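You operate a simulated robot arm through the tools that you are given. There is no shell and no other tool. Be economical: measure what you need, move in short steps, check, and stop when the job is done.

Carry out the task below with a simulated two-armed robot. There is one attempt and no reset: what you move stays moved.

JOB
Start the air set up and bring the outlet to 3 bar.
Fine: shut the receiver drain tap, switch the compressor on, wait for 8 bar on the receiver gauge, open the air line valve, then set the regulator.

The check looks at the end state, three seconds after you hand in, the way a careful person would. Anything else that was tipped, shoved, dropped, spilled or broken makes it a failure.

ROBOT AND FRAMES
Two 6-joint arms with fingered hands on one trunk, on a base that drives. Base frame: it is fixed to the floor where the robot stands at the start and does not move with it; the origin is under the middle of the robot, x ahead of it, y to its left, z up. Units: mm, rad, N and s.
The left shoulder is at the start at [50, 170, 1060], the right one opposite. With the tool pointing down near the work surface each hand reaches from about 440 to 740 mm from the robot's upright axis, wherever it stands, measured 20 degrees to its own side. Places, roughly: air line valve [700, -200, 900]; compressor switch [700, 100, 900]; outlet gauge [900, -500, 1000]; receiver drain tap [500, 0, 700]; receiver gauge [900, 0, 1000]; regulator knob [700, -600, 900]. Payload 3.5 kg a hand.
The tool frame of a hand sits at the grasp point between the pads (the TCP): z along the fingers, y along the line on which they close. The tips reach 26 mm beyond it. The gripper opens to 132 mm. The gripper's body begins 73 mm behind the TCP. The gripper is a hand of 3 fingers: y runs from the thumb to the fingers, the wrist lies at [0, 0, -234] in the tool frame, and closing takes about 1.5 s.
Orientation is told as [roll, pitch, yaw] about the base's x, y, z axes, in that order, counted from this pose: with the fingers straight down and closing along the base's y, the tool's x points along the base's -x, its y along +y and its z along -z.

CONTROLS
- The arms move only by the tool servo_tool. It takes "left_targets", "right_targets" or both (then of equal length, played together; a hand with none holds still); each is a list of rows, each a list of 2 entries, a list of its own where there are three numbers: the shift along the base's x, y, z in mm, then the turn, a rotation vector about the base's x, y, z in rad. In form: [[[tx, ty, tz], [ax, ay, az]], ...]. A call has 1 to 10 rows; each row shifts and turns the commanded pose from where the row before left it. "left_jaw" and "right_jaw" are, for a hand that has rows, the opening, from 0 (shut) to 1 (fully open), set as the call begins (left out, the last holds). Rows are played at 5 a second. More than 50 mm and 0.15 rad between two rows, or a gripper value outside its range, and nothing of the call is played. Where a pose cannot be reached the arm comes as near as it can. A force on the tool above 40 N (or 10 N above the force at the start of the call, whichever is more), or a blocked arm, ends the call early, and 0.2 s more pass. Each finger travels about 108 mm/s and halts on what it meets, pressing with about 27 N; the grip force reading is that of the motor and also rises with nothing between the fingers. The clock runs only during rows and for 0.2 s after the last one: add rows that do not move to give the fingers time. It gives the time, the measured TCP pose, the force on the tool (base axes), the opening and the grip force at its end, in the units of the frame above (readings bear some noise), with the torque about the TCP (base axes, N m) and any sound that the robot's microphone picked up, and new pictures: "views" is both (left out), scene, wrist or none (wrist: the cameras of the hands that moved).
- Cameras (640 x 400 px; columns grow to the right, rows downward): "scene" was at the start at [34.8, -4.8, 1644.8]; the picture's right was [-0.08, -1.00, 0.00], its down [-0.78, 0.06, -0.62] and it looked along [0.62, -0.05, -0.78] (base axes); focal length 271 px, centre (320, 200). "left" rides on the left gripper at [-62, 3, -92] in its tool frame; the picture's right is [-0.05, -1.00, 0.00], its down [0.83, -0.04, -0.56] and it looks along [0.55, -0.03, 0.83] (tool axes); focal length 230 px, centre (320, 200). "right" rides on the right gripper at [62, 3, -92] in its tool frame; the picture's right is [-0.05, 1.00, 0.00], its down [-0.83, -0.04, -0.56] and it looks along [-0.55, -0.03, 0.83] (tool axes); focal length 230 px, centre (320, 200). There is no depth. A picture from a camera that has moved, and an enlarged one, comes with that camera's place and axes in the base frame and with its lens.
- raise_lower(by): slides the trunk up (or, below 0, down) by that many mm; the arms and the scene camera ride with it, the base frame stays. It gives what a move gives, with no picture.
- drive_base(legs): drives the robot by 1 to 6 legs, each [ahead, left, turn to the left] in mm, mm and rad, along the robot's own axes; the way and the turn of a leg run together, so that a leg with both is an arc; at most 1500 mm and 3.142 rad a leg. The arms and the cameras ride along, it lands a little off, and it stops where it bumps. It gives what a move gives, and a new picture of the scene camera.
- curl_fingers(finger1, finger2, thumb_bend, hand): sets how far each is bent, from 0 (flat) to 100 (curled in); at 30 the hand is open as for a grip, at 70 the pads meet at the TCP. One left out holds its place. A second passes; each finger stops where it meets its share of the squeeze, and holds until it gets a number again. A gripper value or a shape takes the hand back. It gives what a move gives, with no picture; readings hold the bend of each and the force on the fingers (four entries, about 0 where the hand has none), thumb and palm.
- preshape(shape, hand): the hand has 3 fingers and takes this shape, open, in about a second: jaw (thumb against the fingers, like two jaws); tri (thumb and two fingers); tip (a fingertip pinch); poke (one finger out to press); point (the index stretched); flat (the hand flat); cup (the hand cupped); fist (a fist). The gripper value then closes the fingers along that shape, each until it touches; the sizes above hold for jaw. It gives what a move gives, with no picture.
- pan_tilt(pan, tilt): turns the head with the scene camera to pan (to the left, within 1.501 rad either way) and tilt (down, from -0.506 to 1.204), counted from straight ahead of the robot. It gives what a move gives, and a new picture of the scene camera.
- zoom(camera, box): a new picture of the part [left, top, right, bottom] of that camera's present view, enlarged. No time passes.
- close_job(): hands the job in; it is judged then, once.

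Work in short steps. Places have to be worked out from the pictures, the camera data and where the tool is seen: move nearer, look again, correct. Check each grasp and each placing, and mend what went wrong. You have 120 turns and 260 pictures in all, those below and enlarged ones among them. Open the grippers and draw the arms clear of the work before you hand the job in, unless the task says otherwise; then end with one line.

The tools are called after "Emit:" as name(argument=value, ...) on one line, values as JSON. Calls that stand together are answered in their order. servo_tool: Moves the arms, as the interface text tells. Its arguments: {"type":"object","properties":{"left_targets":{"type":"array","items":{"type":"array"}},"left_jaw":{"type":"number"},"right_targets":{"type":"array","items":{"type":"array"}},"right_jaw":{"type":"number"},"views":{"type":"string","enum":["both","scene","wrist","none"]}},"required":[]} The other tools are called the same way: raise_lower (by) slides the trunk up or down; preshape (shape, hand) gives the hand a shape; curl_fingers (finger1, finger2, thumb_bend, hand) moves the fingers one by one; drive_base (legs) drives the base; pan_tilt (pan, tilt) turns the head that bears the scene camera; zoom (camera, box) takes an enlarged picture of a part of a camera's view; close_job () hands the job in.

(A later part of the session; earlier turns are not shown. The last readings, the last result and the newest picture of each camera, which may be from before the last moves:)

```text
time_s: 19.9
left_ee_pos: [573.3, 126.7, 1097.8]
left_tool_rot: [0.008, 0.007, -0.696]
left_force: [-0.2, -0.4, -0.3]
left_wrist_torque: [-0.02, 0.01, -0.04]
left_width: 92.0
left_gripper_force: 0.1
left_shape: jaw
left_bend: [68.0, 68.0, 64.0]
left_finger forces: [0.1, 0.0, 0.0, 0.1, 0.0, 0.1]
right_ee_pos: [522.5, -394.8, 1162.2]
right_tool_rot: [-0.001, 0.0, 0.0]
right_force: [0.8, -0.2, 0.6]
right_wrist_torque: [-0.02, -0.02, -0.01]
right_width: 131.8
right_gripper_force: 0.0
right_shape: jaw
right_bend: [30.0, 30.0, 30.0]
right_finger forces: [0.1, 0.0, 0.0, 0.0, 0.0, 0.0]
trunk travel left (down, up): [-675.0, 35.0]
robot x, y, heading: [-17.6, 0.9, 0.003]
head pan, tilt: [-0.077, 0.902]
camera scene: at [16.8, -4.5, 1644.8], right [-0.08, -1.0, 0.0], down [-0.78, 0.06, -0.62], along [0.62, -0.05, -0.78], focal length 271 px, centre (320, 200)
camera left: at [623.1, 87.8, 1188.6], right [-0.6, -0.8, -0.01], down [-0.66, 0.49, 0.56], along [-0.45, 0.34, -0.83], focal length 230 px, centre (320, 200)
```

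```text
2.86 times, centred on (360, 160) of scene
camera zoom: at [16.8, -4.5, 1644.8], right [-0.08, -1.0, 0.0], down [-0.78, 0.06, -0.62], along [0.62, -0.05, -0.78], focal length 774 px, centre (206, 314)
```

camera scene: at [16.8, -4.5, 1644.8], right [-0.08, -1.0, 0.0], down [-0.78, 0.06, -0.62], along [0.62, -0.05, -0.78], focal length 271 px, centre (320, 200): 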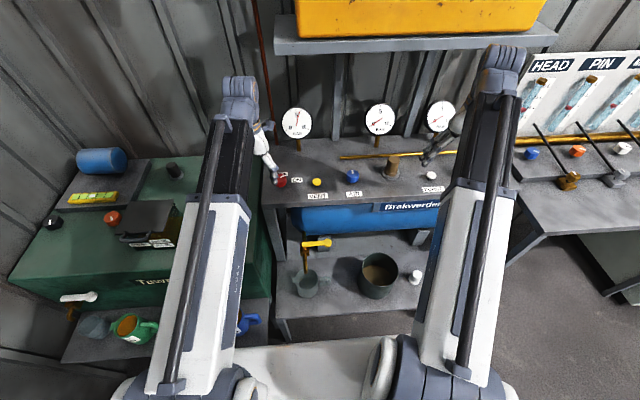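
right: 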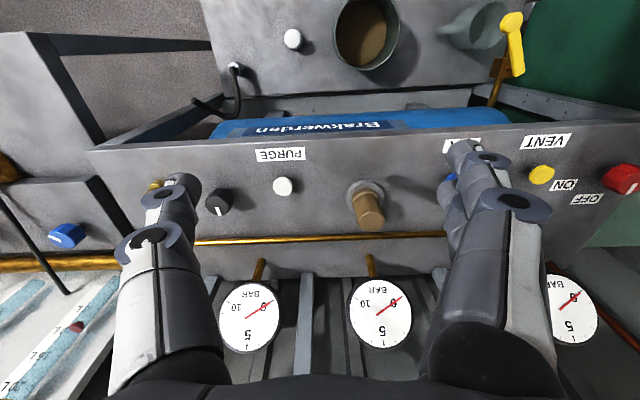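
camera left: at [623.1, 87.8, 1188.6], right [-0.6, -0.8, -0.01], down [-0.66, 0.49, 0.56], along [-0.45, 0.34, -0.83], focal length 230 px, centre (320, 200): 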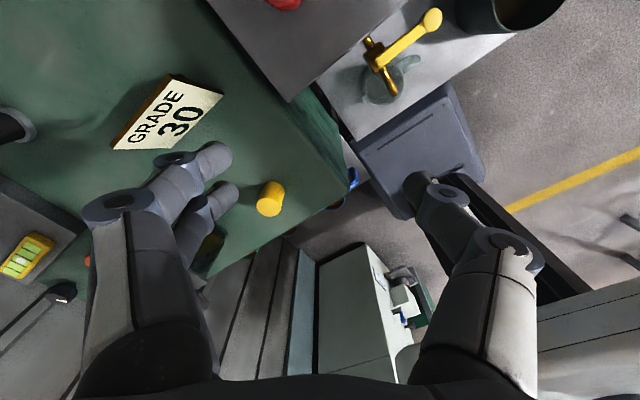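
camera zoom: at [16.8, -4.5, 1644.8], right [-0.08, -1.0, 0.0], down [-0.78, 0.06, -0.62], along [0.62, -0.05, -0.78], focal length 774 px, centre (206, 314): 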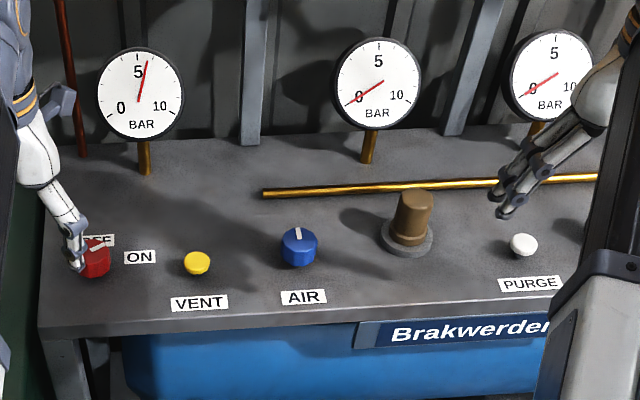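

The receiver is at about 5.7 bar and climbing. I bring the right hand over the AIR knob, estimated at [684, -176, 930], and unwind the left hand meanwhile.

Emit:
servo_tool(left_targets=[[[0, 0, 0], [0, 0, 0.14]], [[0, 0, 0], [0, 0, 0.14]], [[0, 0, 0], [0, 0, 0.14]], [[0, 0, 0], [0, 0, 0.14]], [[0, 0, 0], [0, 0, 0.12]], [[0, 0, 0], [0, 0, 0]], [[0, 0, 0], [0, 0, 0]], [[0, 0, 0], [0, 0, 0]]], right_targets=[[[27, 37, 0], [0, 0, 0]], [[27, 37, 0], [0, 0, 0]], [[27, 37, 0], [0, 0, 0]], [[27, 37, 0], [0, 0, 0]], [[27, 37, 0], [0, 0, 0]], [[26, 33, 0], [0, 0, 0]], [[0, 0, -48], [0, 0, 0]], [[0, 0, -48], [0, 0, 0]]], right_jaw=0.75, views="both")

Emit:
zoom(camera="scene", box=[250, 90, 470, 230])

```text
time_s: 21.7
left_ee_pos: [572.2, 126.3, 1097.7]
left_tool_rot: [0.005, 0.009, -0.018]
left_force: [0.1, 0.5, -0.2]
left_wrist_torque: [-0.02, 0.01, 0.02]
left_width: 92.1
left_gripper_force: 0.2
left_shape: jaw
left_bend: [68.0, 68.0, 64.0]
left_finger forces: [0.0, 0.0, 0.1, 0.0, 0.0, 0.0]
right_ee_pos: [683.9, -177.1, 1066.2]
right_tool_rot: [0.001, 0.001, 0.002]
right_force: [-0.2, 0.2, 0.5]
right_wrist_torque: [0.03, 0.01, -0.04]
right_width: 99.0
right_gripper_force: 0.1
right_shape: jaw
right_bend: [63.0, 63.0, 60.0]
right_finger forces: [0.1, 0.1, 0.1, 0.0, 0.0, 0.0]
trunk travel left (down, up): [-675.0, 35.0]
robot x, y, heading: [-15.0, 0.2, 0.002]
head pan, tilt: [-0.077, 0.902]
camera scene: at [17.3, -4.7, 1644.8], right [-0.08, -1.0, 0.0], down [-0.78, 0.06, -0.62], along [0.62, -0.05, -0.78], focal length 271 px, centre (320, 200)
camera right: at [620.9, -173.5, 1157.5], right [0.05, 1.0, 0.0], down [0.83, -0.04, 0.56], along [0.55, -0.03, -0.83], focal length 230 px, centre (320, 200)
camera left: at [635.4, 127.4, 1188.5], right [0.03, -1.0, -0.01], down [-0.83, -0.03, 0.56], along [-0.56, -0.01, -0.83], focal length 230 px, centre (320, 200)
```

scene: 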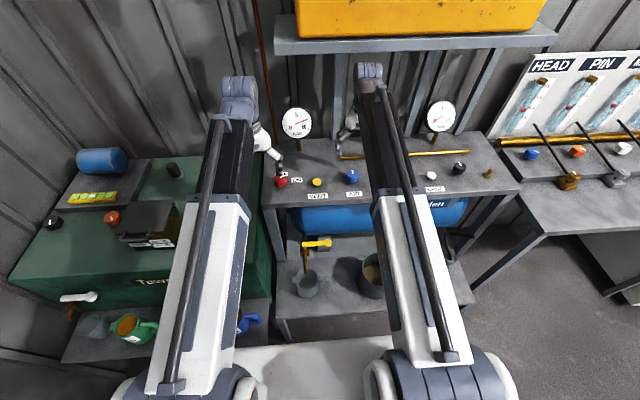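
right: 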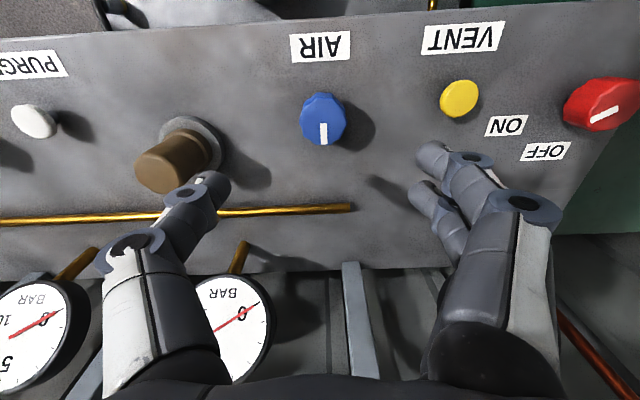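
left: 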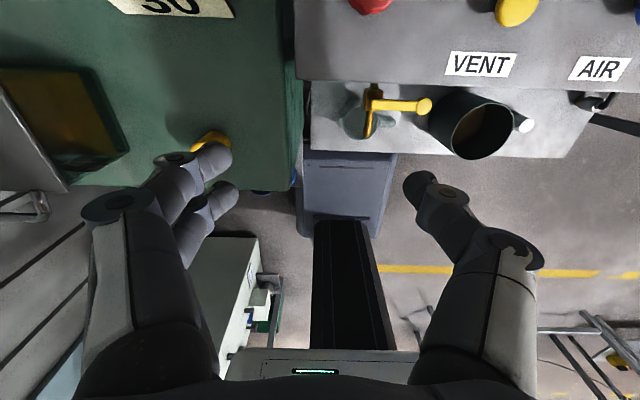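

```text
2.86 times, centred on (360, 160) of scene
camera zoom: at [17.3, -4.7, 1644.8], right [-0.08, -1.0, 0.0], down [-0.78, 0.06, -0.62], along [0.62, -0.05, -0.78], focal length 774 px, centre (206, 314)
```

zoom: 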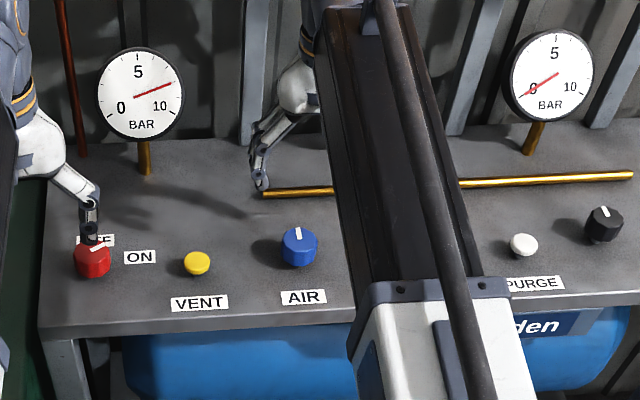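

The receiver gauge now reads 8 bar. The AIR knob is at about [682, -175], so I descend onto it with the hand open.

Emit:
servo_tool(right_targets=[[[-2, 2, -45], [0, 0, 0]], [[0, 0, -45], [0, 0, 0]], [[0, 0, -28], [0, 0, 0]], [[0, 0, -11], [0, 0, 0]], [[0, 0, 0], [0, 0, 0]]], views="wrist")

Emit:
zoom(camera="scene", box=[250, 90, 470, 230])

```text
time_s: 22.9
left_ee_pos: [573.0, 127.0, 1097.8]
left_tool_rot: [0.007, 0.009, -0.018]
left_force: [0.2, 0.3, -0.5]
left_wrist_torque: [0.0, 0.01, 0.0]
left_width: 92.1
left_gripper_force: 0.0
left_shape: jaw
left_bend: [68.0, 68.0, 64.0]
left_finger forces: [0.0, 0.1, 0.0, 0.0, 0.1, 0.0]
right_ee_pos: [683.6, -176.0, 935.6]
right_tool_rot: [0.0, 0.001, 0.0]
right_force: [0.0, -0.2, 0.0]
right_wrist_torque: [0.0, 0.01, -0.02]
right_width: 99.5
right_gripper_force: 0.2
right_shape: jaw
right_bend: [63.0, 63.0, 60.0]
right_finger forces: [0.1, 0.0, 0.0, 0.0, 0.0, 0.0]
trunk travel left (down, up): [-675.0, 35.0]
robot x, y, heading: [-17.6, 0.5, 0.0]
head pan, tilt: [-0.077, 0.902]
camera right: at [621.1, -172.2, 1026.5], right [0.05, 1.0, 0.0], down [0.83, -0.04, 0.56], along [0.55, -0.03, -0.83], focal length 230 px, centre (320, 200)
```

right: 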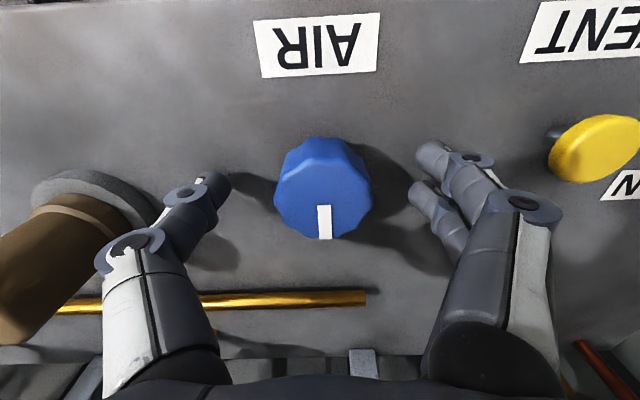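

```text
2.86 times, centred on (360, 160) of scene
camera zoom: at [17.0, -4.6, 1644.8], right [-0.08, -1.0, 0.0], down [-0.78, 0.06, -0.62], along [0.62, -0.05, -0.78], focal length 774 px, centre (206, 314)
```

zoom: 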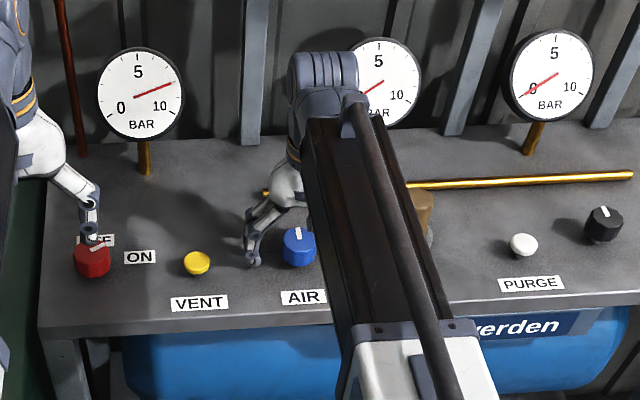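

The receiver is steady at 8 bar and the fingers straddle the AIR knob. I close and try a small turn counter-clockwise to feel which way it goes.

Emit:
servo_tool(right_targets=[[[-1, 1, 0], [0, 0, 0]], [[0, 0, 0], [0, 0, 0]], [[0, 0, 0], [0, 0, 0]], [[0, 0, 0], [0, 0, 0]], [[0, 0, 0], [0, 0, 0.12]], [[0, 0, 0], [0, 0, 0.12]]], right_jaw=0.2, views="wrist")

```text
time_s: 24.3
left_ee_pos: [573.0, 125.7, 1095.3]
left_tool_rot: [0.007, 0.007, -0.019]
left_force: [0.1, -0.4, -0.2]
left_wrist_torque: [-0.01, 0.01, 0.01]
left_width: 92.3
left_gripper_force: 0.0
left_shape: jaw
left_bend: [68.0, 68.0, 64.0]
left_finger forces: [0.0, 0.1, 0.0, 0.1, 0.0, 0.0]
right_ee_pos: [683.5, -172.1, 936.8]
right_tool_rot: [0.0, -0.003, 0.244]
right_force: [10.3, 3.0, -3.8]
right_wrist_torque: [0.05, -0.15, -0.92]
right_width: 33.7
right_gripper_force: 26.7
right_shape: jaw
right_bend: [73.0, 73.0, 70.0]
right_finger forces: [11.9, 21.2, 0.0, 0.0, 24.5, 0.0]
trunk travel left (down, up): [-675.0, 35.0]
robot x, y, heading: [-18.9, -0.9, -0.001]
head pan, tilt: [-0.077, 0.902]
camera right: at [621.9, -184.5, 1027.2], right [-0.19, 0.98, 0.0], down [0.82, 0.16, 0.56], along [0.55, 0.11, -0.83], focal length 230 px, centre (320, 200)
```

right: 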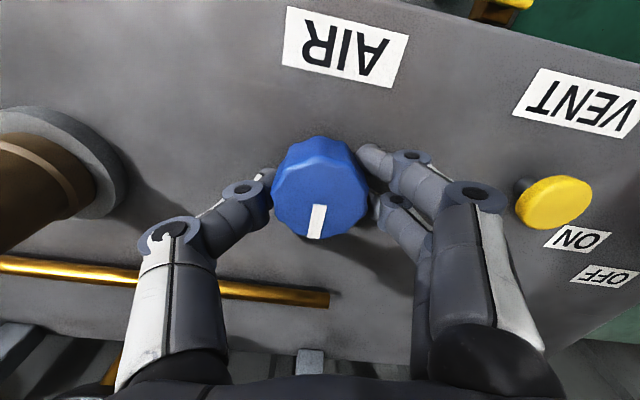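

The torque rose and the knob stayed put, so counter-clockwise is its stop. I turn it clockwise instead.

Emit:
servo_tool(right_targets=[[[0, 0, 0], [0, 0, -0.145]], [[0, 0, 0], [0, 0, -0.145]], [[0, 0, 0], [0, 0, -0.145]], [[0, 0, 0], [0, 0, -0.145]], [[0, 0, 0], [0, 0, -0.145]], [[0, 0, 0], [0, 0, -0.145]], [[0, 0, 0], [0, 0, -0.145]], [[0, 0, 0], [0, 0, -0.145]], [[0, 0, 0], [0, 0, -0.145]], [[0, 0, 0], [0, 0, -0.145]]], views="wrist")

Emit:
zoom(camera="scene", box=[250, 90, 470, 230])

```text
time_s: 26.5
left_ee_pos: [573.3, 124.4, 1096.3]
left_tool_rot: [0.009, 0.01, -0.02]
left_force: [-0.4, 0.1, 0.4]
left_wrist_torque: [0.02, 0.0, 0.05]
left_width: 92.0
left_gripper_force: 0.1
left_shape: jaw
left_bend: [68.0, 68.0, 64.0]
left_finger forces: [0.0, 0.1, 0.1, 0.0, 0.1, 0.0]
right_ee_pos: [680.7, -176.3, 936.3]
right_tool_rot: [-0.002, 0.0, -1.212]
right_force: [4.1, -19.2, -4.3]
right_wrist_torque: [-0.31, -0.14, 0.02]
right_width: 33.5
right_gripper_force: 27.5
right_shape: jaw
right_bend: [73.0, 73.0, 70.0]
right_finger forces: [12.1, 15.8, 0.0, 0.1, 27.1, 0.0]
trunk travel left (down, up): [-675.0, 35.0]
robot x, y, heading: [-17.9, -1.1, 0.0]
head pan, tilt: [-0.077, 0.902]
camera right: at [662.1, -117.0, 1027.4], right [0.95, 0.3, 0.0], down [0.25, -0.79, 0.56], along [0.16, -0.53, -0.83], focal length 230 px, centre (320, 200)
```

right: 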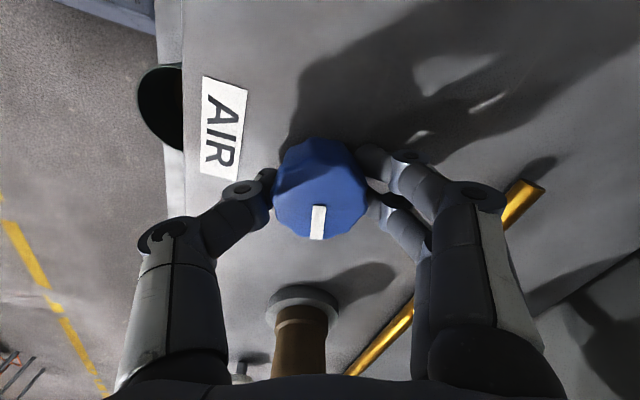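

```text
2.86 times, centred on (360, 160) of scene
camera zoom: at [18.0, -7.1, 1644.7], right [-0.08, -1.0, 0.0], down [-0.78, 0.06, -0.62], along [0.62, -0.05, -0.79], focal length 774 px, centre (206, 314)
```

zoom: 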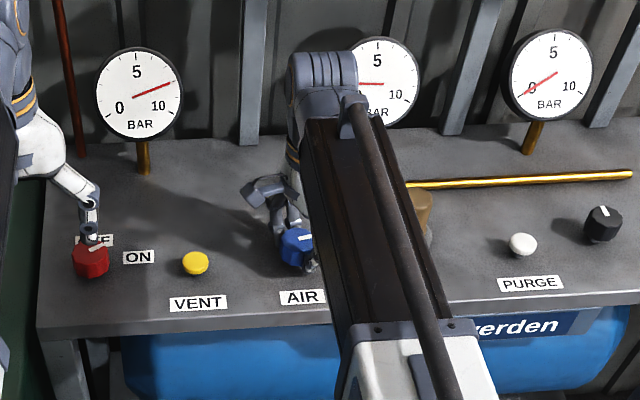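

The line gauge has begun to rise. I carry on clockwise to the end stop.

Emit:
servo_tool(right_targets=[[[0, 0, 0], [0, 0, -0.13]], [[0, 0, 0], [0, 0, -0.13]], [[0, 0, 0], [0, 0, -0.13]], [[0, 0, 0], [0, 0, -0.13]]], views="wrist")

Emit:
zoom(camera="scene", box=[250, 90, 470, 230])

```text
time_s: 27.5
left_ee_pos: [572.5, 125.0, 1096.5]
left_tool_rot: [0.007, 0.006, -0.02]
left_force: [0.5, -0.7, 0.7]
left_wrist_torque: [-0.01, -0.01, -0.03]
left_width: 92.3
left_gripper_force: 0.1
left_shape: jaw
left_bend: [68.0, 68.0, 64.0]
left_finger forces: [0.1, 0.0, 0.1, 0.0, 0.0, 0.1]
right_ee_pos: [679.2, -173.5, 936.5]
right_tool_rot: [-0.001, 0.001, -1.732]
right_force: [-6.8, -13.9, -4.0]
right_wrist_torque: [-0.25, 0.12, 0.45]
right_width: 33.5
right_gripper_force: 27.6
right_shape: jaw
right_bend: [73.0, 73.0, 70.0]
right_finger forces: [13.9, 16.3, 0.1, 0.1, 26.7, 0.0]
trunk travel left (down, up): [-675.0, 35.0]
robot x, y, heading: [-18.9, 1.3, -0.001]
head pan, tilt: [-0.077, 0.902]
camera right: at [692.7, -113.6, 1027.9], right [0.98, -0.21, 0.0], down [-0.17, -0.81, 0.56], along [-0.12, -0.54, -0.83], focal length 230 px, centre (320, 200)
```

right: 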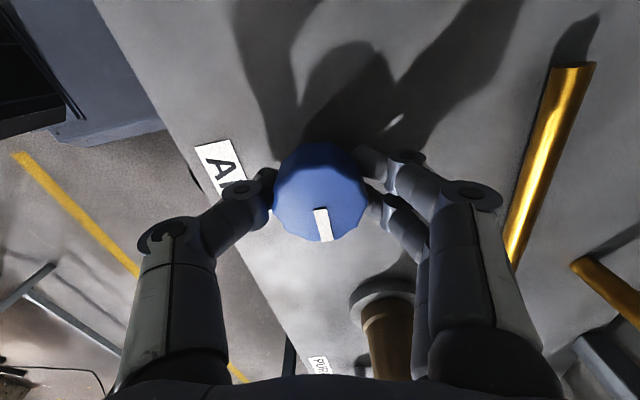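

```text
2.86 times, centred on (360, 160) of scene
camera zoom: at [16.7, -6.1, 1644.8], right [-0.08, -1.0, 0.0], down [-0.78, 0.06, -0.62], along [0.62, -0.05, -0.78], focal length 774 px, centre (206, 314)
```

zoom: 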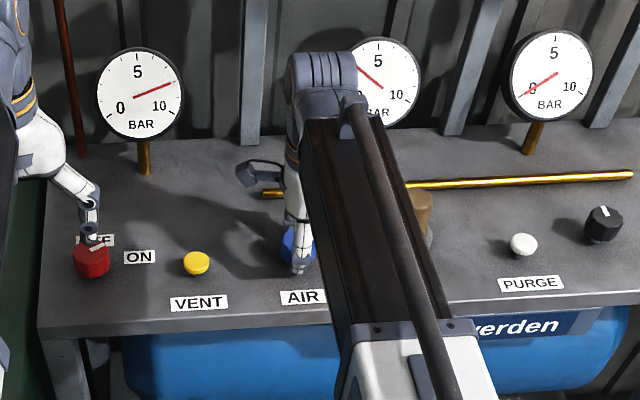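

The valve has turned a quarter and slipped at its stop, with the pointer now along the pipe and the line pressure rising. I release, lift and unwind the right wrist.

Emit:
servo_tool(right_targets=[[[0, 0, 0], [0, 0, 0.1]], [[0, 0, 0], [0, 0, 0]], [[0, 0, 0], [0, 0, 0]], [[0, 0, 45], [0, 0, 0]], [[0, 0, 45], [0, 0, 0]], [[0, 0, 45], [0, 0, 0.145]], [[-25, 0, 40], [0, 0, 0.145]], [[-30, -30, 0], [0, 0, 0.145]], [[-30, -30, 0], [0, 0, 0.145]], [[-30, -30, 0], [0, 0, 0.145]]], right_jaw=0.7, views="none")

Emit:
servo_tool(right_targets=[[[0, -30, 0], [0, 0, 0.145]], [[0, -30, 0], [0, 0, 0.145]], [[0, -30, 0], [0, 0, 0.145]], [[0, -30, 0], [0, 0, 0.145]], [[0, 0, 0], [0, 0, 0.145]], [[0, 0, 0], [0, 0, 0.145]]], views="scene")

Emit:
zoom(camera="scene", box=[250, 90, 530, 230])

```text
time_s: 29.7
left_ee_pos: [571.2, 125.2, 1096.8]
left_tool_rot: [0.008, 0.007, -0.018]
left_force: [-0.3, 0.0, 1.0]
left_wrist_torque: [0.0, 0.0, -0.01]
left_width: 92.0
left_gripper_force: 0.0
left_shape: jaw
left_bend: [68.0, 68.0, 64.0]
left_finger forces: [0.1, 0.0, 0.2, 0.0, 0.1, 0.1]
right_ee_pos: [567.6, -267.7, 1109.3]
right_tool_rot: [0.0, -0.001, -0.902]
right_force: [-0.6, -0.2, 0.8]
right_wrist_torque: [0.0, 0.01, 0.01]
right_width: 91.8
right_gripper_force: 0.0
right_shape: jaw
right_bend: [68.0, 68.0, 64.0]
right_finger forces: [0.0, 0.0, 0.0, 0.0, 0.0, 0.2]
trunk travel left (down, up): [-675.0, 35.0]
robot x, y, heading: [-15.2, -0.6, 0.002]
head pan, tilt: [-0.077, 0.902]
```

```text
time_s: 31.1
left_ee_pos: [572.5, 126.4, 1096.8]
left_tool_rot: [0.008, 0.01, -0.02]
left_force: [-0.1, 0.2, 0.2]
left_wrist_torque: [-0.01, 0.02, 0.02]
left_width: 92.0
left_gripper_force: 0.0
left_shape: jaw
left_bend: [68.0, 68.0, 64.0]
left_finger forces: [0.1, 0.0, 0.0, 0.0, 0.1, 0.0]
right_ee_pos: [565.9, -384.8, 1111.0]
right_tool_rot: [0.001, 0.001, -0.03]
right_force: [0.3, 0.1, 0.2]
right_wrist_torque: [-0.03, -0.01, 0.01]
right_width: 91.8
right_gripper_force: 0.1
right_shape: jaw
right_bend: [68.0, 68.0, 64.0]
right_finger forces: [0.0, 0.0, 0.0, 0.1, 0.0, 0.0]
trunk travel left (down, up): [-675.0, 35.0]
robot x, y, heading: [-16.8, 1.1, -0.001]
head pan, tilt: [-0.077, 0.902]
camera scene: at [17.0, -4.6, 1644.8], right [-0.08, -1.0, 0.0], down [-0.78, 0.06, -0.62], along [0.62, -0.05, -0.78], focal length 271 px, centre (320, 200)
```

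scene: 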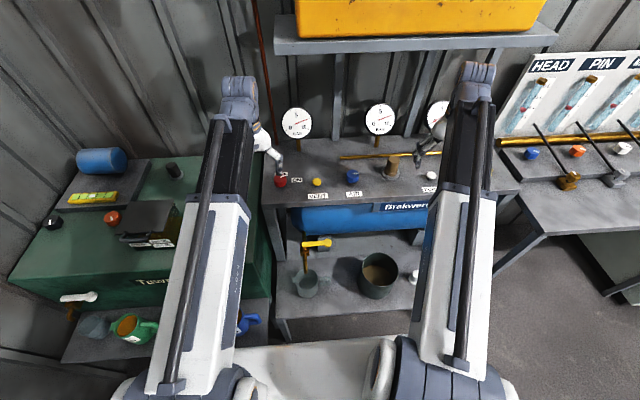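

```text
2.29 times, centred on (390, 160) of scene
camera zoom: at [17.0, -4.6, 1644.8], right [-0.08, -1.0, 0.0], down [-0.78, 0.06, -0.62], along [0.62, -0.05, -0.78], focal length 619 px, centre (160, 291)
```

zoom: 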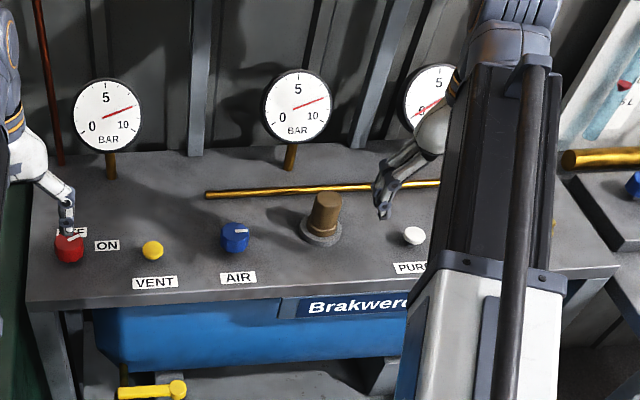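

The line gauge reads 8 bar and the AIR pointer lies along the pipe. The regulator knob is at about [692, -580], so I drive the base right by 330 mm to reach it.

Emit:
drive_base(legs=[[15, -330, 0]])

```text
time_s: 33.2
left_ee_pos: [586.8, -193.0, 1097.8]
left_tool_rot: [0.009, 0.01, -0.015]
left_force: [-0.6, -0.6, -0.1]
left_wrist_torque: [0.01, 0.05, 0.04]
left_width: 92.3
left_gripper_force: 0.1
left_shape: jaw
left_bend: [68.0, 68.0, 64.0]
left_finger forces: [0.0, 0.0, 0.0, 0.0, 0.0, 0.1]
right_ee_pos: [583.5, -704.0, 1110.7]
right_tool_rot: [-0.002, -0.001, -0.03]
right_force: [0.1, -0.1, -0.7]
right_wrist_torque: [-0.01, 0.0, 0.0]
right_width: 92.2
right_gripper_force: 0.1
right_shape: jaw
right_bend: [68.0, 68.0, 64.0]
right_finger forces: [0.0, 0.1, 0.1, 0.0, 0.1, 0.1]
trunk travel left (down, up): [-675.0, 35.0]
robot x, y, heading: [-0.7, -322.6, 0.007]
head pan, tilt: [-0.077, 0.902]
camera scene: at [33.2, -327.2, 1644.8], right [-0.07, -1.0, 0.0], down [-0.78, 0.06, -0.62], along [0.62, -0.04, -0.78], focal length 271 px, centre (320, 200)
```

scene: 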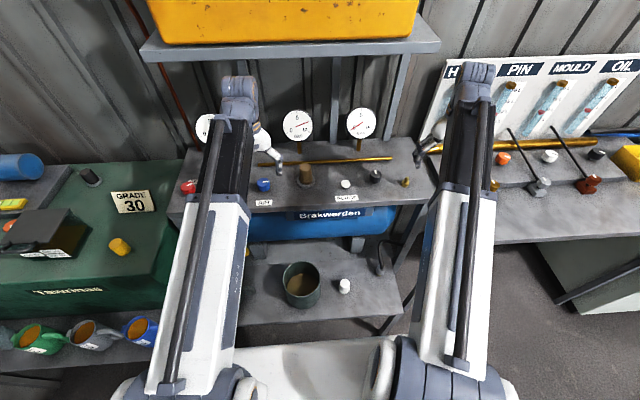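

I zoom on the outlet side.

Emit:
zoom(camera="scene", box=[270, 90, 450, 210])

```text
3.33 times, centred on (360, 150) of scene
camera zoom: at [33.2, -327.2, 1644.8], right [-0.07, -1.0, 0.0], down [-0.78, 0.06, -0.62], along [0.62, -0.04, -0.78], focal length 903 px, centre (187, 367)
```

zoom: 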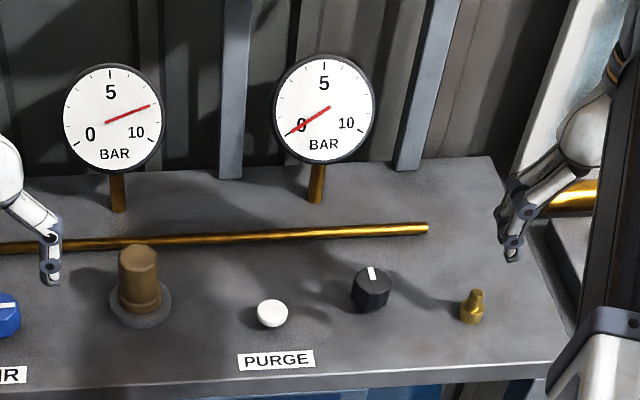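

The outlet gauge is at 0. I bring the right hand over the black regulator knob, at about [698, -578], and look from the wrist.

Emit:
servo_tool(right_targets=[[[28, 31, 0], [0, 0, 0.03]], [[28, 31, 0], [0, 0, 0]], [[28, 31, 0], [0, 0, 0]], [[28, 32, 0], [0, 0, 0]], [[0, 0, -40], [0, 0, 0]], [[0, 0, 0], [0, 0, 0]]], views="both")

```text
time_s: 34.6
left_ee_pos: [587.9, -192.1, 1096.4]
left_tool_rot: [0.007, 0.01, -0.014]
left_force: [-0.5, -0.6, 0.2]
left_wrist_torque: [0.02, -0.02, 0.01]
left_width: 92.4
left_gripper_force: 0.0
left_shape: jaw
left_bend: [68.0, 68.0, 64.0]
left_finger forces: [0.1, 0.0, 0.1, 0.1, 0.0, 0.1]
right_ee_pos: [695.6, -577.2, 1071.0]
right_tool_rot: [0.0, 0.0, 0.002]
right_force: [-0.6, -0.1, -0.4]
right_wrist_torque: [0.01, 0.0, -0.01]
right_width: 92.0
right_gripper_force: 0.0
right_shape: jaw
right_bend: [68.0, 68.0, 64.0]
right_finger forces: [0.1, 0.1, 0.0, 0.0, 0.1, 0.0]
trunk travel left (down, up): [-675.0, 35.0]
robot x, y, heading: [0.1, -322.7, 0.005]
head pan, tilt: [-0.077, 0.902]
camera scene: at [33.1, -326.1, 1644.8], right [-0.07, -1.0, 0.0], down [-0.78, 0.05, -0.62], along [0.62, -0.04, -0.78], focal length 271 px, centre (320, 200)
camera right: at [633.4, -574.0, 1162.6], right [0.05, 1.0, 0.0], down [0.83, -0.04, 0.56], along [0.55, -0.03, -0.83], focal length 230 px, centre (320, 200)
```

scene: 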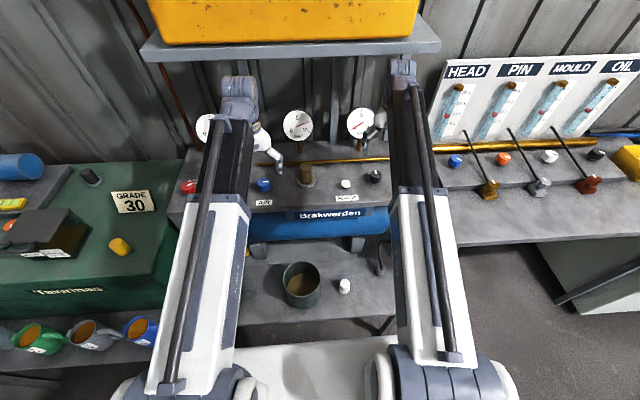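
right: 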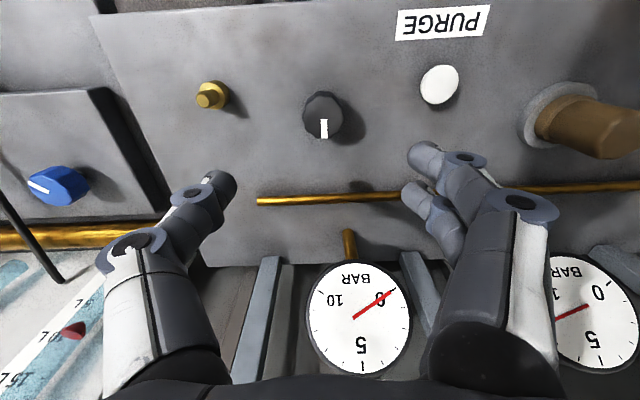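

The knob centre is at about [690, -575], some 39 mm wide. I descend onto it with the opening a little narrower.

Emit:
servo_tool(right_targets=[[[-5, 2, -45], [0, 0, 0]], [[0, 0, -45], [0, 0, 0]], [[0, 0, -34], [0, 0, 0]], [[0, 0, -10], [0, 0, 0]], [[0, 0, 0], [0, 0, 0]]], right_jaw=0.6, views="wrist")

```text
time_s: 35.8
left_ee_pos: [588.3, -192.2, 1096.9]
left_tool_rot: [0.008, 0.01, -0.014]
left_force: [0.3, -0.4, -0.5]
left_wrist_torque: [0.0, 0.0, 0.04]
left_width: 92.2
left_gripper_force: 0.0
left_shape: jaw
left_bend: [68.0, 68.0, 64.0]
left_finger forces: [0.0, 0.0, 0.0, 0.0, 0.1, 0.1]
right_ee_pos: [688.9, -577.0, 937.8]
right_tool_rot: [0.001, 0.001, 0.002]
right_force: [1.2, 0.8, 0.4]
right_wrist_torque: [-0.01, 0.0, 0.01]
right_width: 79.7
right_gripper_force: 0.0
right_shape: jaw
right_bend: [71.0, 71.0, 71.0]
right_finger forces: [0.0, 0.0, 0.0, 0.1, 0.0, 0.0]
trunk travel left (down, up): [-675.0, 35.0]
robot x, y, heading: [-1.3, -323.2, 0.002]
head pan, tilt: [-0.077, 0.902]
camera right: at [626.2, -572.6, 1028.8], right [0.05, 1.0, 0.0], down [0.83, -0.04, 0.56], along [0.55, -0.03, -0.83], focal length 230 px, centre (320, 200)
```

right: 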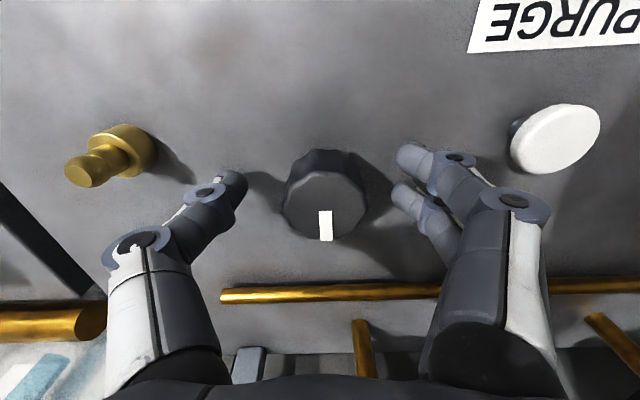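

It is well centred, so I close on the knob and turn a little clockwise.

Emit:
servo_tool(right_targets=[[[0, 1, 0], [0, 0, 0]], [[0, 0, 0], [0, 0, 0]], [[0, 0, 0], [0, 0, 0]], [[0, 0, 0], [0, 0, 0]], [[0, 0, 0], [0, 0, -0.14]], [[0, 0, 0], [0, 0, -0.14]], [[0, 0, 0], [0, 0, -0.14]]], right_jaw=0.15, views="wrist")

Emit:
zoom(camera="scene", box=[270, 90, 450, 210])

```text
time_s: 37.4
left_ee_pos: [587.4, -193.0, 1096.7]
left_tool_rot: [0.008, 0.006, -0.013]
left_force: [0.5, 0.1, 0.2]
left_wrist_torque: [0.0, 0.01, 0.03]
left_width: 92.2
left_gripper_force: 0.1
left_shape: jaw
left_bend: [68.0, 68.0, 64.0]
left_finger forces: [0.1, 0.0, 0.0, 0.0, 0.1, 0.0]
right_ee_pos: [688.3, -574.5, 938.5]
right_tool_rot: [0.001, 0.001, -0.421]
right_force: [-12.4, 4.4, -4.4]
right_wrist_torque: [0.09, 0.23, 0.05]
right_width: 30.3
right_gripper_force: 27.4
right_shape: jaw
right_bend: [73.0, 73.0, 70.0]
right_finger forces: [14.8, 11.6, 0.1, 0.1, 26.3, 0.0]
trunk travel left (down, up): [-675.0, 35.0]
robot x, y, heading: [0.7, -319.8, 0.007]
head pan, tilt: [-0.077, 0.902]
camera right: at [633.4, -546.1, 1029.0], right [0.45, 0.89, 0.0], down [0.74, -0.38, 0.55], along [0.49, -0.25, -0.83], focal length 230 px, centre (320, 200)
```

right: 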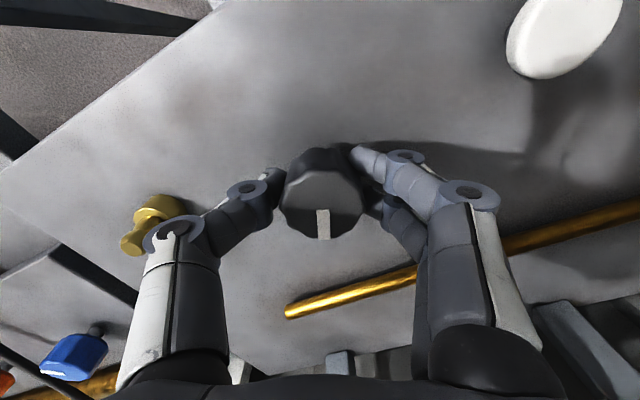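

```text
3.33 times, centred on (360, 150) of scene
camera zoom: at [32.0, -325.7, 1644.8], right [-0.07, -1.0, 0.0], down [-0.78, 0.05, -0.62], along [0.62, -0.04, -0.78], focal length 903 px, centre (187, 367)
```

zoom: 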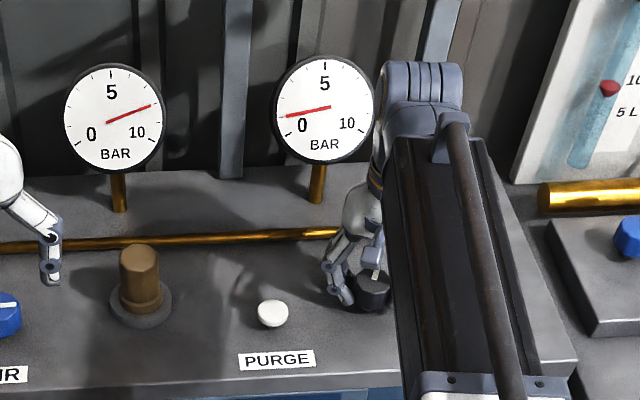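

Clockwise raises the outlet, now about 1 bar after 0.42 rad. I wait for it to settle and measure.

Emit:
servo_tool(right_targets=[[[0, 0, 0], [0, 0, 0]], [[0, 0, 0], [0, 0, 0]], [[0, 0, 0], [0, 0, 0]], [[0, 0, 0], [0, 0, 0]], [[0, 0, 0], [0, 0, 0]], [[0, 0, 0], [0, 0, 0]]], views="none")

Emit:
zoom(camera="scene", box=[337, 100, 385, 145])

```text
time_s: 38.8
left_ee_pos: [587.6, -192.2, 1097.0]
left_tool_rot: [0.008, 0.008, -0.016]
left_force: [-0.7, 0.6, 0.0]
left_wrist_torque: [-0.01, 0.01, -0.01]
left_width: 92.4
left_gripper_force: 0.1
left_shape: jaw
left_bend: [68.0, 68.0, 64.0]
left_finger forces: [0.0, 0.0, 0.0, 0.0, 0.0, 0.1]
right_ee_pos: [689.6, -574.0, 936.9]
right_tool_rot: [0.0, 0.002, -0.418]
right_force: [-16.2, 8.3, -8.5]
right_wrist_torque: [0.16, 0.26, -0.01]
right_width: 30.1
right_gripper_force: 27.0
right_shape: jaw
right_bend: [73.0, 73.0, 70.0]
right_finger forces: [15.7, 11.3, 0.1, 0.0, 25.9, 0.0]
trunk travel left (down, up): [-675.0, 35.0]
robot x, y, heading: [2.6, -322.9, 0.009]
head pan, tilt: [-0.077, 0.902]
```

```text
8.89 times, centred on (361, 122) of scene
camera zoom: at [32.0, -325.6, 1644.8], right [-0.07, -1.0, 0.0], down [-0.78, 0.05, -0.62], along [0.62, -0.04, -0.78], focal length 2409 px, centre (-44, 889)
```

zoom: 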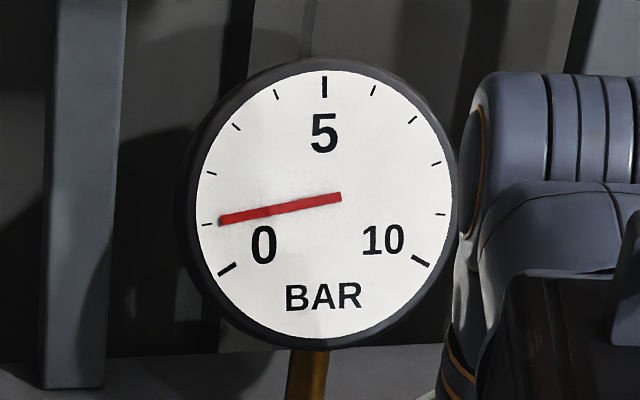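

It reads just over 1 bar, so the gain is about 0.4 rad per bar. I turn 0.7 rad more and recheck.

Emit:
servo_tool(right_targets=[[[0, 0, 0], [0, 0, -0.14]], [[0, 0, 0], [0, 0, -0.14]], [[0, 0, 0], [0, 0, -0.14]], [[0, 0, 0], [0, 0, -0.14]], [[0, 0, 0], [0, 0, -0.14]], [[0, 0, 0], [0, 0, 0]], [[0, 0, 0], [0, 0, 0]], [[0, 0, 0], [0, 0, 0]], [[0, 0, 0], [0, 0, 0]], [[0, 0, 0], [0, 0, 0]]], views="wrist")

Emit:
zoom(camera="scene", box=[337, 100, 385, 145])

```text
time_s: 41.0
left_ee_pos: [587.4, -191.7, 1096.6]
left_tool_rot: [0.005, 0.007, -0.012]
left_force: [-0.5, 0.3, 0.7]
left_wrist_torque: [-0.02, -0.02, 0.0]
left_width: 92.1
left_gripper_force: 0.2
left_shape: jaw
left_bend: [68.0, 68.0, 64.0]
left_finger forces: [0.0, 0.0, 0.0, 0.1, 0.0, 0.0]
right_ee_pos: [689.7, -573.4, 938.0]
right_tool_rot: [-0.001, 0.0, -1.118]
right_force: [-13.7, 17.3, -10.3]
right_wrist_torque: [0.32, 0.28, 0.0]
right_width: 29.6
right_gripper_force: 27.0
right_shape: jaw
right_bend: [73.0, 73.0, 70.0]
right_finger forces: [14.9, 10.5, 0.0, 0.0, 28.9, 0.1]
trunk travel left (down, up): [-675.0, 35.0]
robot x, y, heading: [-2.4, -321.3, 0.008]
head pan, tilt: [-0.077, 0.902]
camera right: at [664.7, -516.6, 1029.3], right [0.92, 0.39, 0.0], down [0.33, -0.77, 0.56], along [0.22, -0.51, -0.83], focal length 230 px, centre (320, 200)
```

right: 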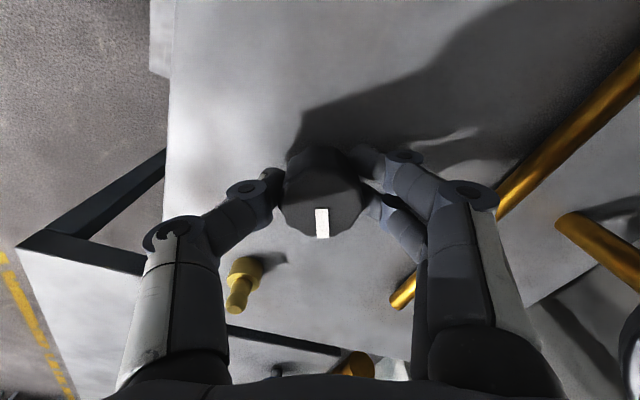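

```text
8.89 times, centred on (361, 122) of scene
camera zoom: at [32.6, -324.5, 1644.8], right [-0.07, -1.0, 0.0], down [-0.78, 0.05, -0.62], along [0.62, -0.04, -0.78], focal length 2409 px, centre (-44, 889)
```

zoom: 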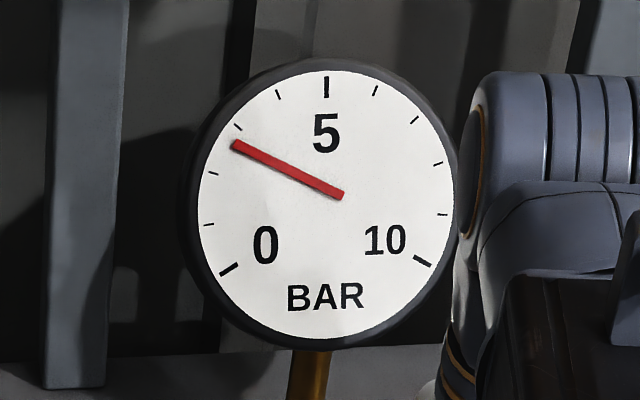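

Judged by the needle's direction, which is free of parallax, it reads about 2.35 bar. I turn another 0.3 rad and recheck.

Emit:
servo_tool(right_targets=[[[0, 0, 0], [0, 0, -0.1]], [[0, 0, 0], [0, 0, -0.1]], [[0, 0, 0], [0, 0, -0.1]], [[0, 0, 0], [0, 0, 0]], [[0, 0, 0], [0, 0, 0]], [[0, 0, 0], [0, 0, 0]], [[0, 0, 0], [0, 0, 0]], [[0, 0, 0], [0, 0, 0]]], views="none")

Emit:
zoom(camera="scene", box=[337, 100, 385, 145])

```text
time_s: 42.8
left_ee_pos: [588.4, -190.2, 1098.2]
left_tool_rot: [0.006, 0.007, -0.015]
left_force: [0.0, 0.5, -0.3]
left_wrist_torque: [-0.04, -0.01, -0.02]
left_width: 92.0
left_gripper_force: 0.0
left_shape: jaw
left_bend: [68.0, 68.0, 64.0]
left_finger forces: [0.0, 0.0, 0.0, 0.1, 0.0, 0.1]
right_ee_pos: [691.0, -573.0, 937.8]
right_tool_rot: [0.0, 0.0, -1.417]
right_force: [-9.7, 19.0, -6.8]
right_wrist_torque: [0.34, 0.25, 0.02]
right_width: 29.8
right_gripper_force: 26.6
right_shape: jaw
right_bend: [73.0, 73.0, 70.0]
right_finger forces: [13.8, 10.1, 0.1, 0.0, 30.6, 0.0]
trunk travel left (down, up): [-675.0, 35.0]
robot x, y, heading: [2.7, -323.5, 0.004]
head pan, tilt: [-0.077, 0.902]
```

```text
8.89 times, centred on (361, 122) of scene
camera zoom: at [32.7, -324.2, 1644.8], right [-0.07, -1.0, 0.0], down [-0.78, 0.05, -0.62], along [0.62, -0.04, -0.78], focal length 2409 px, centre (-44, 889)
```

zoom: 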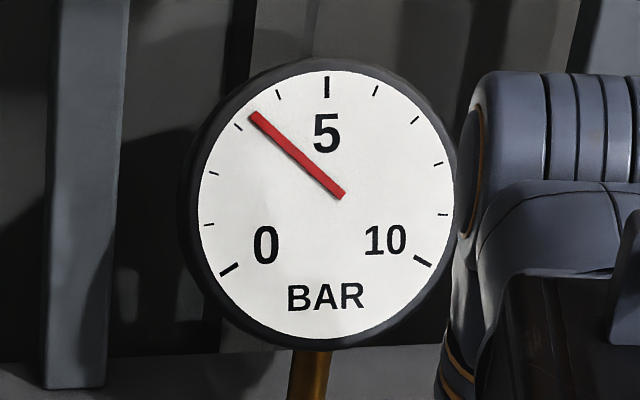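

By needle direction it reads about 3.0, though the tip seems a bit past the tick. I take tighter zooms of the outlet gauge and the 8 bar line gauge to calibrate.

Emit:
zoom(camera="scene", box=[345, 105, 377, 139])

Emit:
zoom(camera="scene", box=[281, 108, 313, 142])

```text
11.76 times, centred on (361, 122) of scene
camera zoom: at [32.7, -324.2, 1644.8], right [-0.07, -1.0, 0.0], down [-0.78, 0.05, -0.62], along [0.62, -0.04, -0.78], focal length 3188 px, centre (-162, 1118)
```

zoom: 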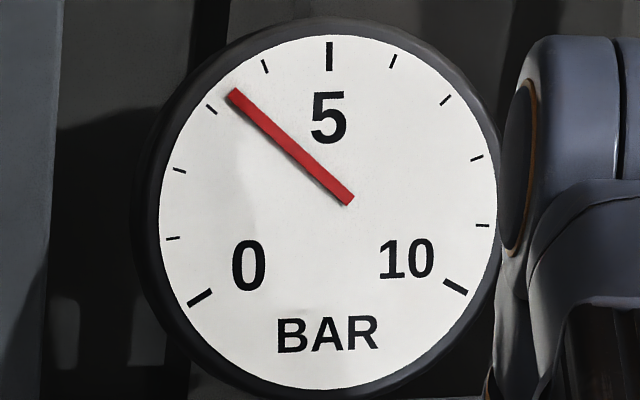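

```text
11.76 times, centred on (297, 125) of scene
camera zoom: at [32.7, -324.2, 1644.8], right [-0.07, -1.0, 0.0], down [-0.78, 0.05, -0.62], along [0.62, -0.04, -0.78], focal length 3188 px, centre (591, 1082)
```

zoom: 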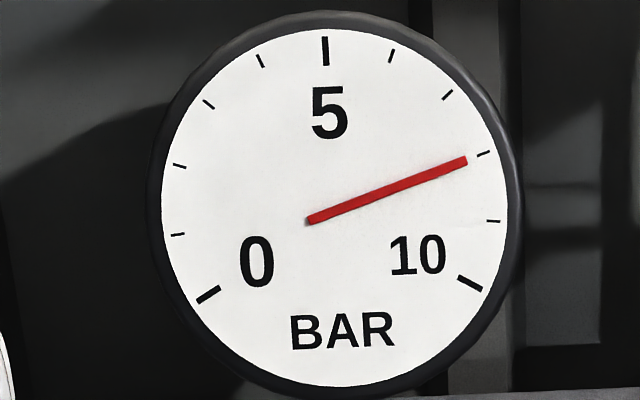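

The line gauge needle passes through its centre and reads exactly 8, but the outlet needle looks off-centre. I release the knob and lift the hand to view the gauge from a second viewpoint before judging.

Emit:
servo_tool(right_targets=[[[0, 0, 0], [0, 0, 0]], [[0, 0, 0], [0, 0, 0]], [[0, 0, 0], [0, 0, 0]], [[0, 0, 45], [0, 0, 0]], [[0, 0, 45], [0, 0, 0]], [[0, 0, 43], [0, 0, 0.145]], [[0, 0, 0], [0, 0, 0.145]], [[0, 0, 0], [0, 0, 0.145]], [[0, 0, 0], [0, 0, 0.145]], [[0, 0, 0], [0, 0, 0.145]]], right_jaw=0.65, views="none")

Emit:
servo_tool(right_targets=[[[0, 0, 0], [0, 0, 0.145]], [[0, 0, 0], [0, 0, 0.145]], [[0, 0, 0], [0, 0, 0.145]], [[-20, 0, 20], [0, 0, 0.145]], [[-20, 0, 20], [0, 0, 0.1]]], views="wrist")

Emit:
zoom(camera="scene", box=[345, 105, 377, 139])

```text
time_s: 45.0
left_ee_pos: [588.5, -192.5, 1096.4]
left_tool_rot: [0.008, 0.01, -0.013]
left_force: [-0.7, -0.5, -0.3]
left_wrist_torque: [0.01, 0.0, 0.02]
left_width: 92.0
left_gripper_force: 0.1
left_shape: jaw
left_bend: [68.0, 68.0, 64.0]
left_finger forces: [0.1, 0.0, 0.1, 0.0, 0.1, 0.0]
right_ee_pos: [690.8, -575.6, 1070.5]
right_tool_rot: [0.0, 0.0, -0.689]
right_force: [0.2, 0.8, 0.7]
right_wrist_torque: [0.01, 0.01, 0.01]
right_width: 85.7
right_gripper_force: 0.2
right_shape: jaw
right_bend: [70.0, 70.0, 68.0]
right_finger forces: [0.1, 0.0, 0.1, 0.0, 0.0, 0.0]
trunk travel left (down, up): [-675.0, 35.0]
robot x, y, heading: [-0.1, -321.2, 0.006]
head pan, tilt: [-0.077, 0.902]
```

```text
time_s: 46.2
left_ee_pos: [586.8, -192.9, 1096.6]
left_tool_rot: [0.008, 0.008, -0.014]
left_force: [0.1, -0.8, 0.1]
left_wrist_torque: [0.01, -0.01, 0.01]
left_width: 92.1
left_gripper_force: 0.1
left_shape: jaw
left_bend: [68.0, 68.0, 64.0]
left_finger forces: [0.0, 0.0, 0.0, 0.0, 0.0, 0.0]
right_ee_pos: [649.8, -575.9, 1110.9]
right_tool_rot: [-0.001, 0.0, -0.011]
right_force: [-0.3, 0.2, -0.5]
right_wrist_torque: [0.03, -0.03, 0.0]
right_width: 85.6
right_gripper_force: 0.1
right_shape: jaw
right_bend: [70.0, 70.0, 68.0]
right_finger forces: [0.0, 0.0, 0.1, 0.0, 0.0, 0.1]
trunk travel left (down, up): [-675.0, 35.0]
robot x, y, heading: [-0.6, -324.5, 0.006]
head pan, tilt: [-0.077, 0.902]
camera right: at [588.0, -570.7, 1202.4], right [0.06, 1.0, 0.0], down [0.83, -0.05, 0.56], along [0.55, -0.03, -0.83], focal length 230 px, centre (320, 200)
```

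right: 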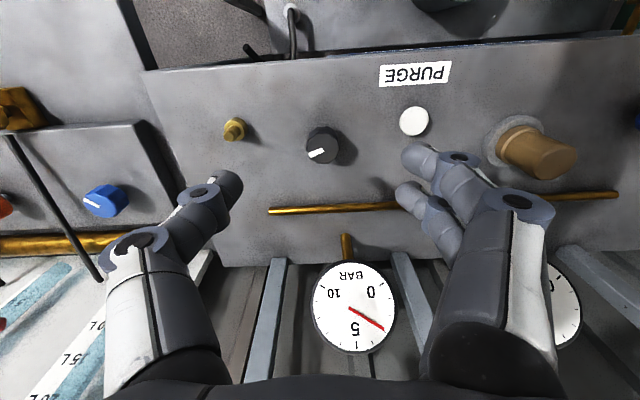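

```text
11.76 times, centred on (361, 122) of scene
camera zoom: at [32.8, -326.1, 1644.8], right [-0.07, -1.0, 0.0], down [-0.78, 0.05, -0.62], along [0.62, -0.04, -0.78], focal length 3188 px, centre (-162, 1118)
```

zoom: 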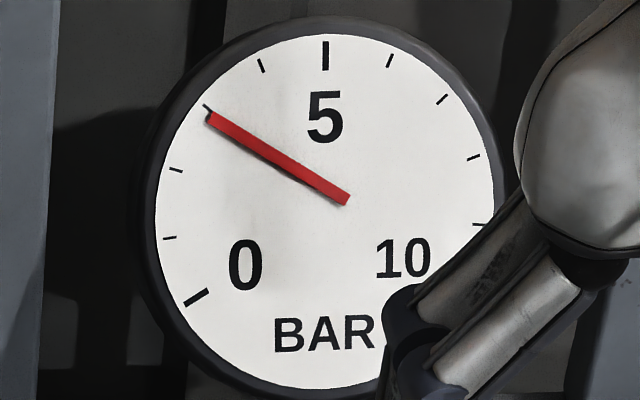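

The needle dropped somewhat on release. I zoom on the knob and the gauge from the wrist camera.

Emit:
zoom(camera="right", box=[290, 115, 354, 175])

Emit:
zoom(camera="right", box=[306, 255, 402, 360])

```text
6.67 times, centred on (322, 145) of right
camera zoom: at [588.0, -570.7, 1202.4], right [0.06, 1.0, 0.0], down [0.83, -0.05, 0.56], along [0.55, -0.03, -0.83], focal length 1534 px, centre (307, 567)
```

zoom: 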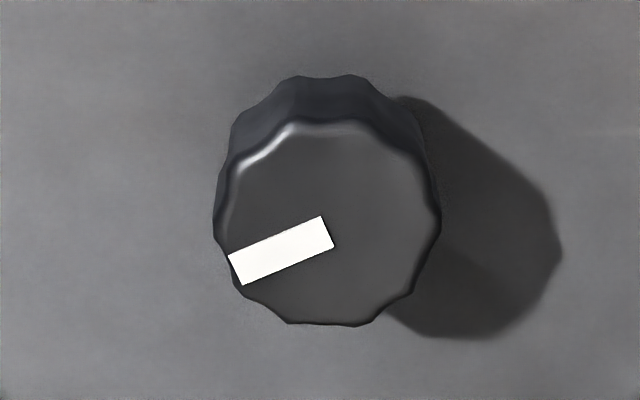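

```text
3.81 times, centred on (354, 308) of right
camera zoom: at [588.0, -570.7, 1202.4], right [0.06, 1.0, 0.0], down [0.83, -0.05, 0.56], along [0.55, -0.03, -0.83], focal length 876 px, centre (190, -210)
```

zoom: 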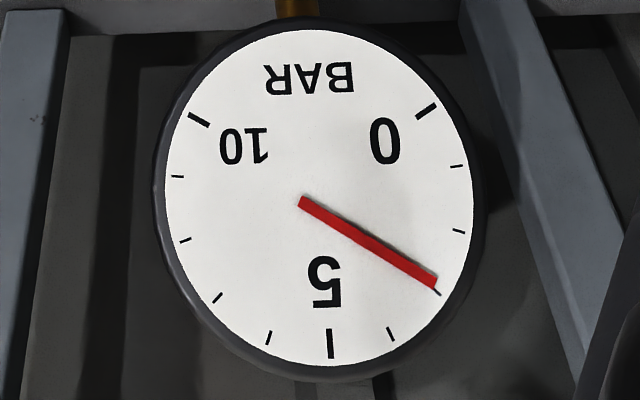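

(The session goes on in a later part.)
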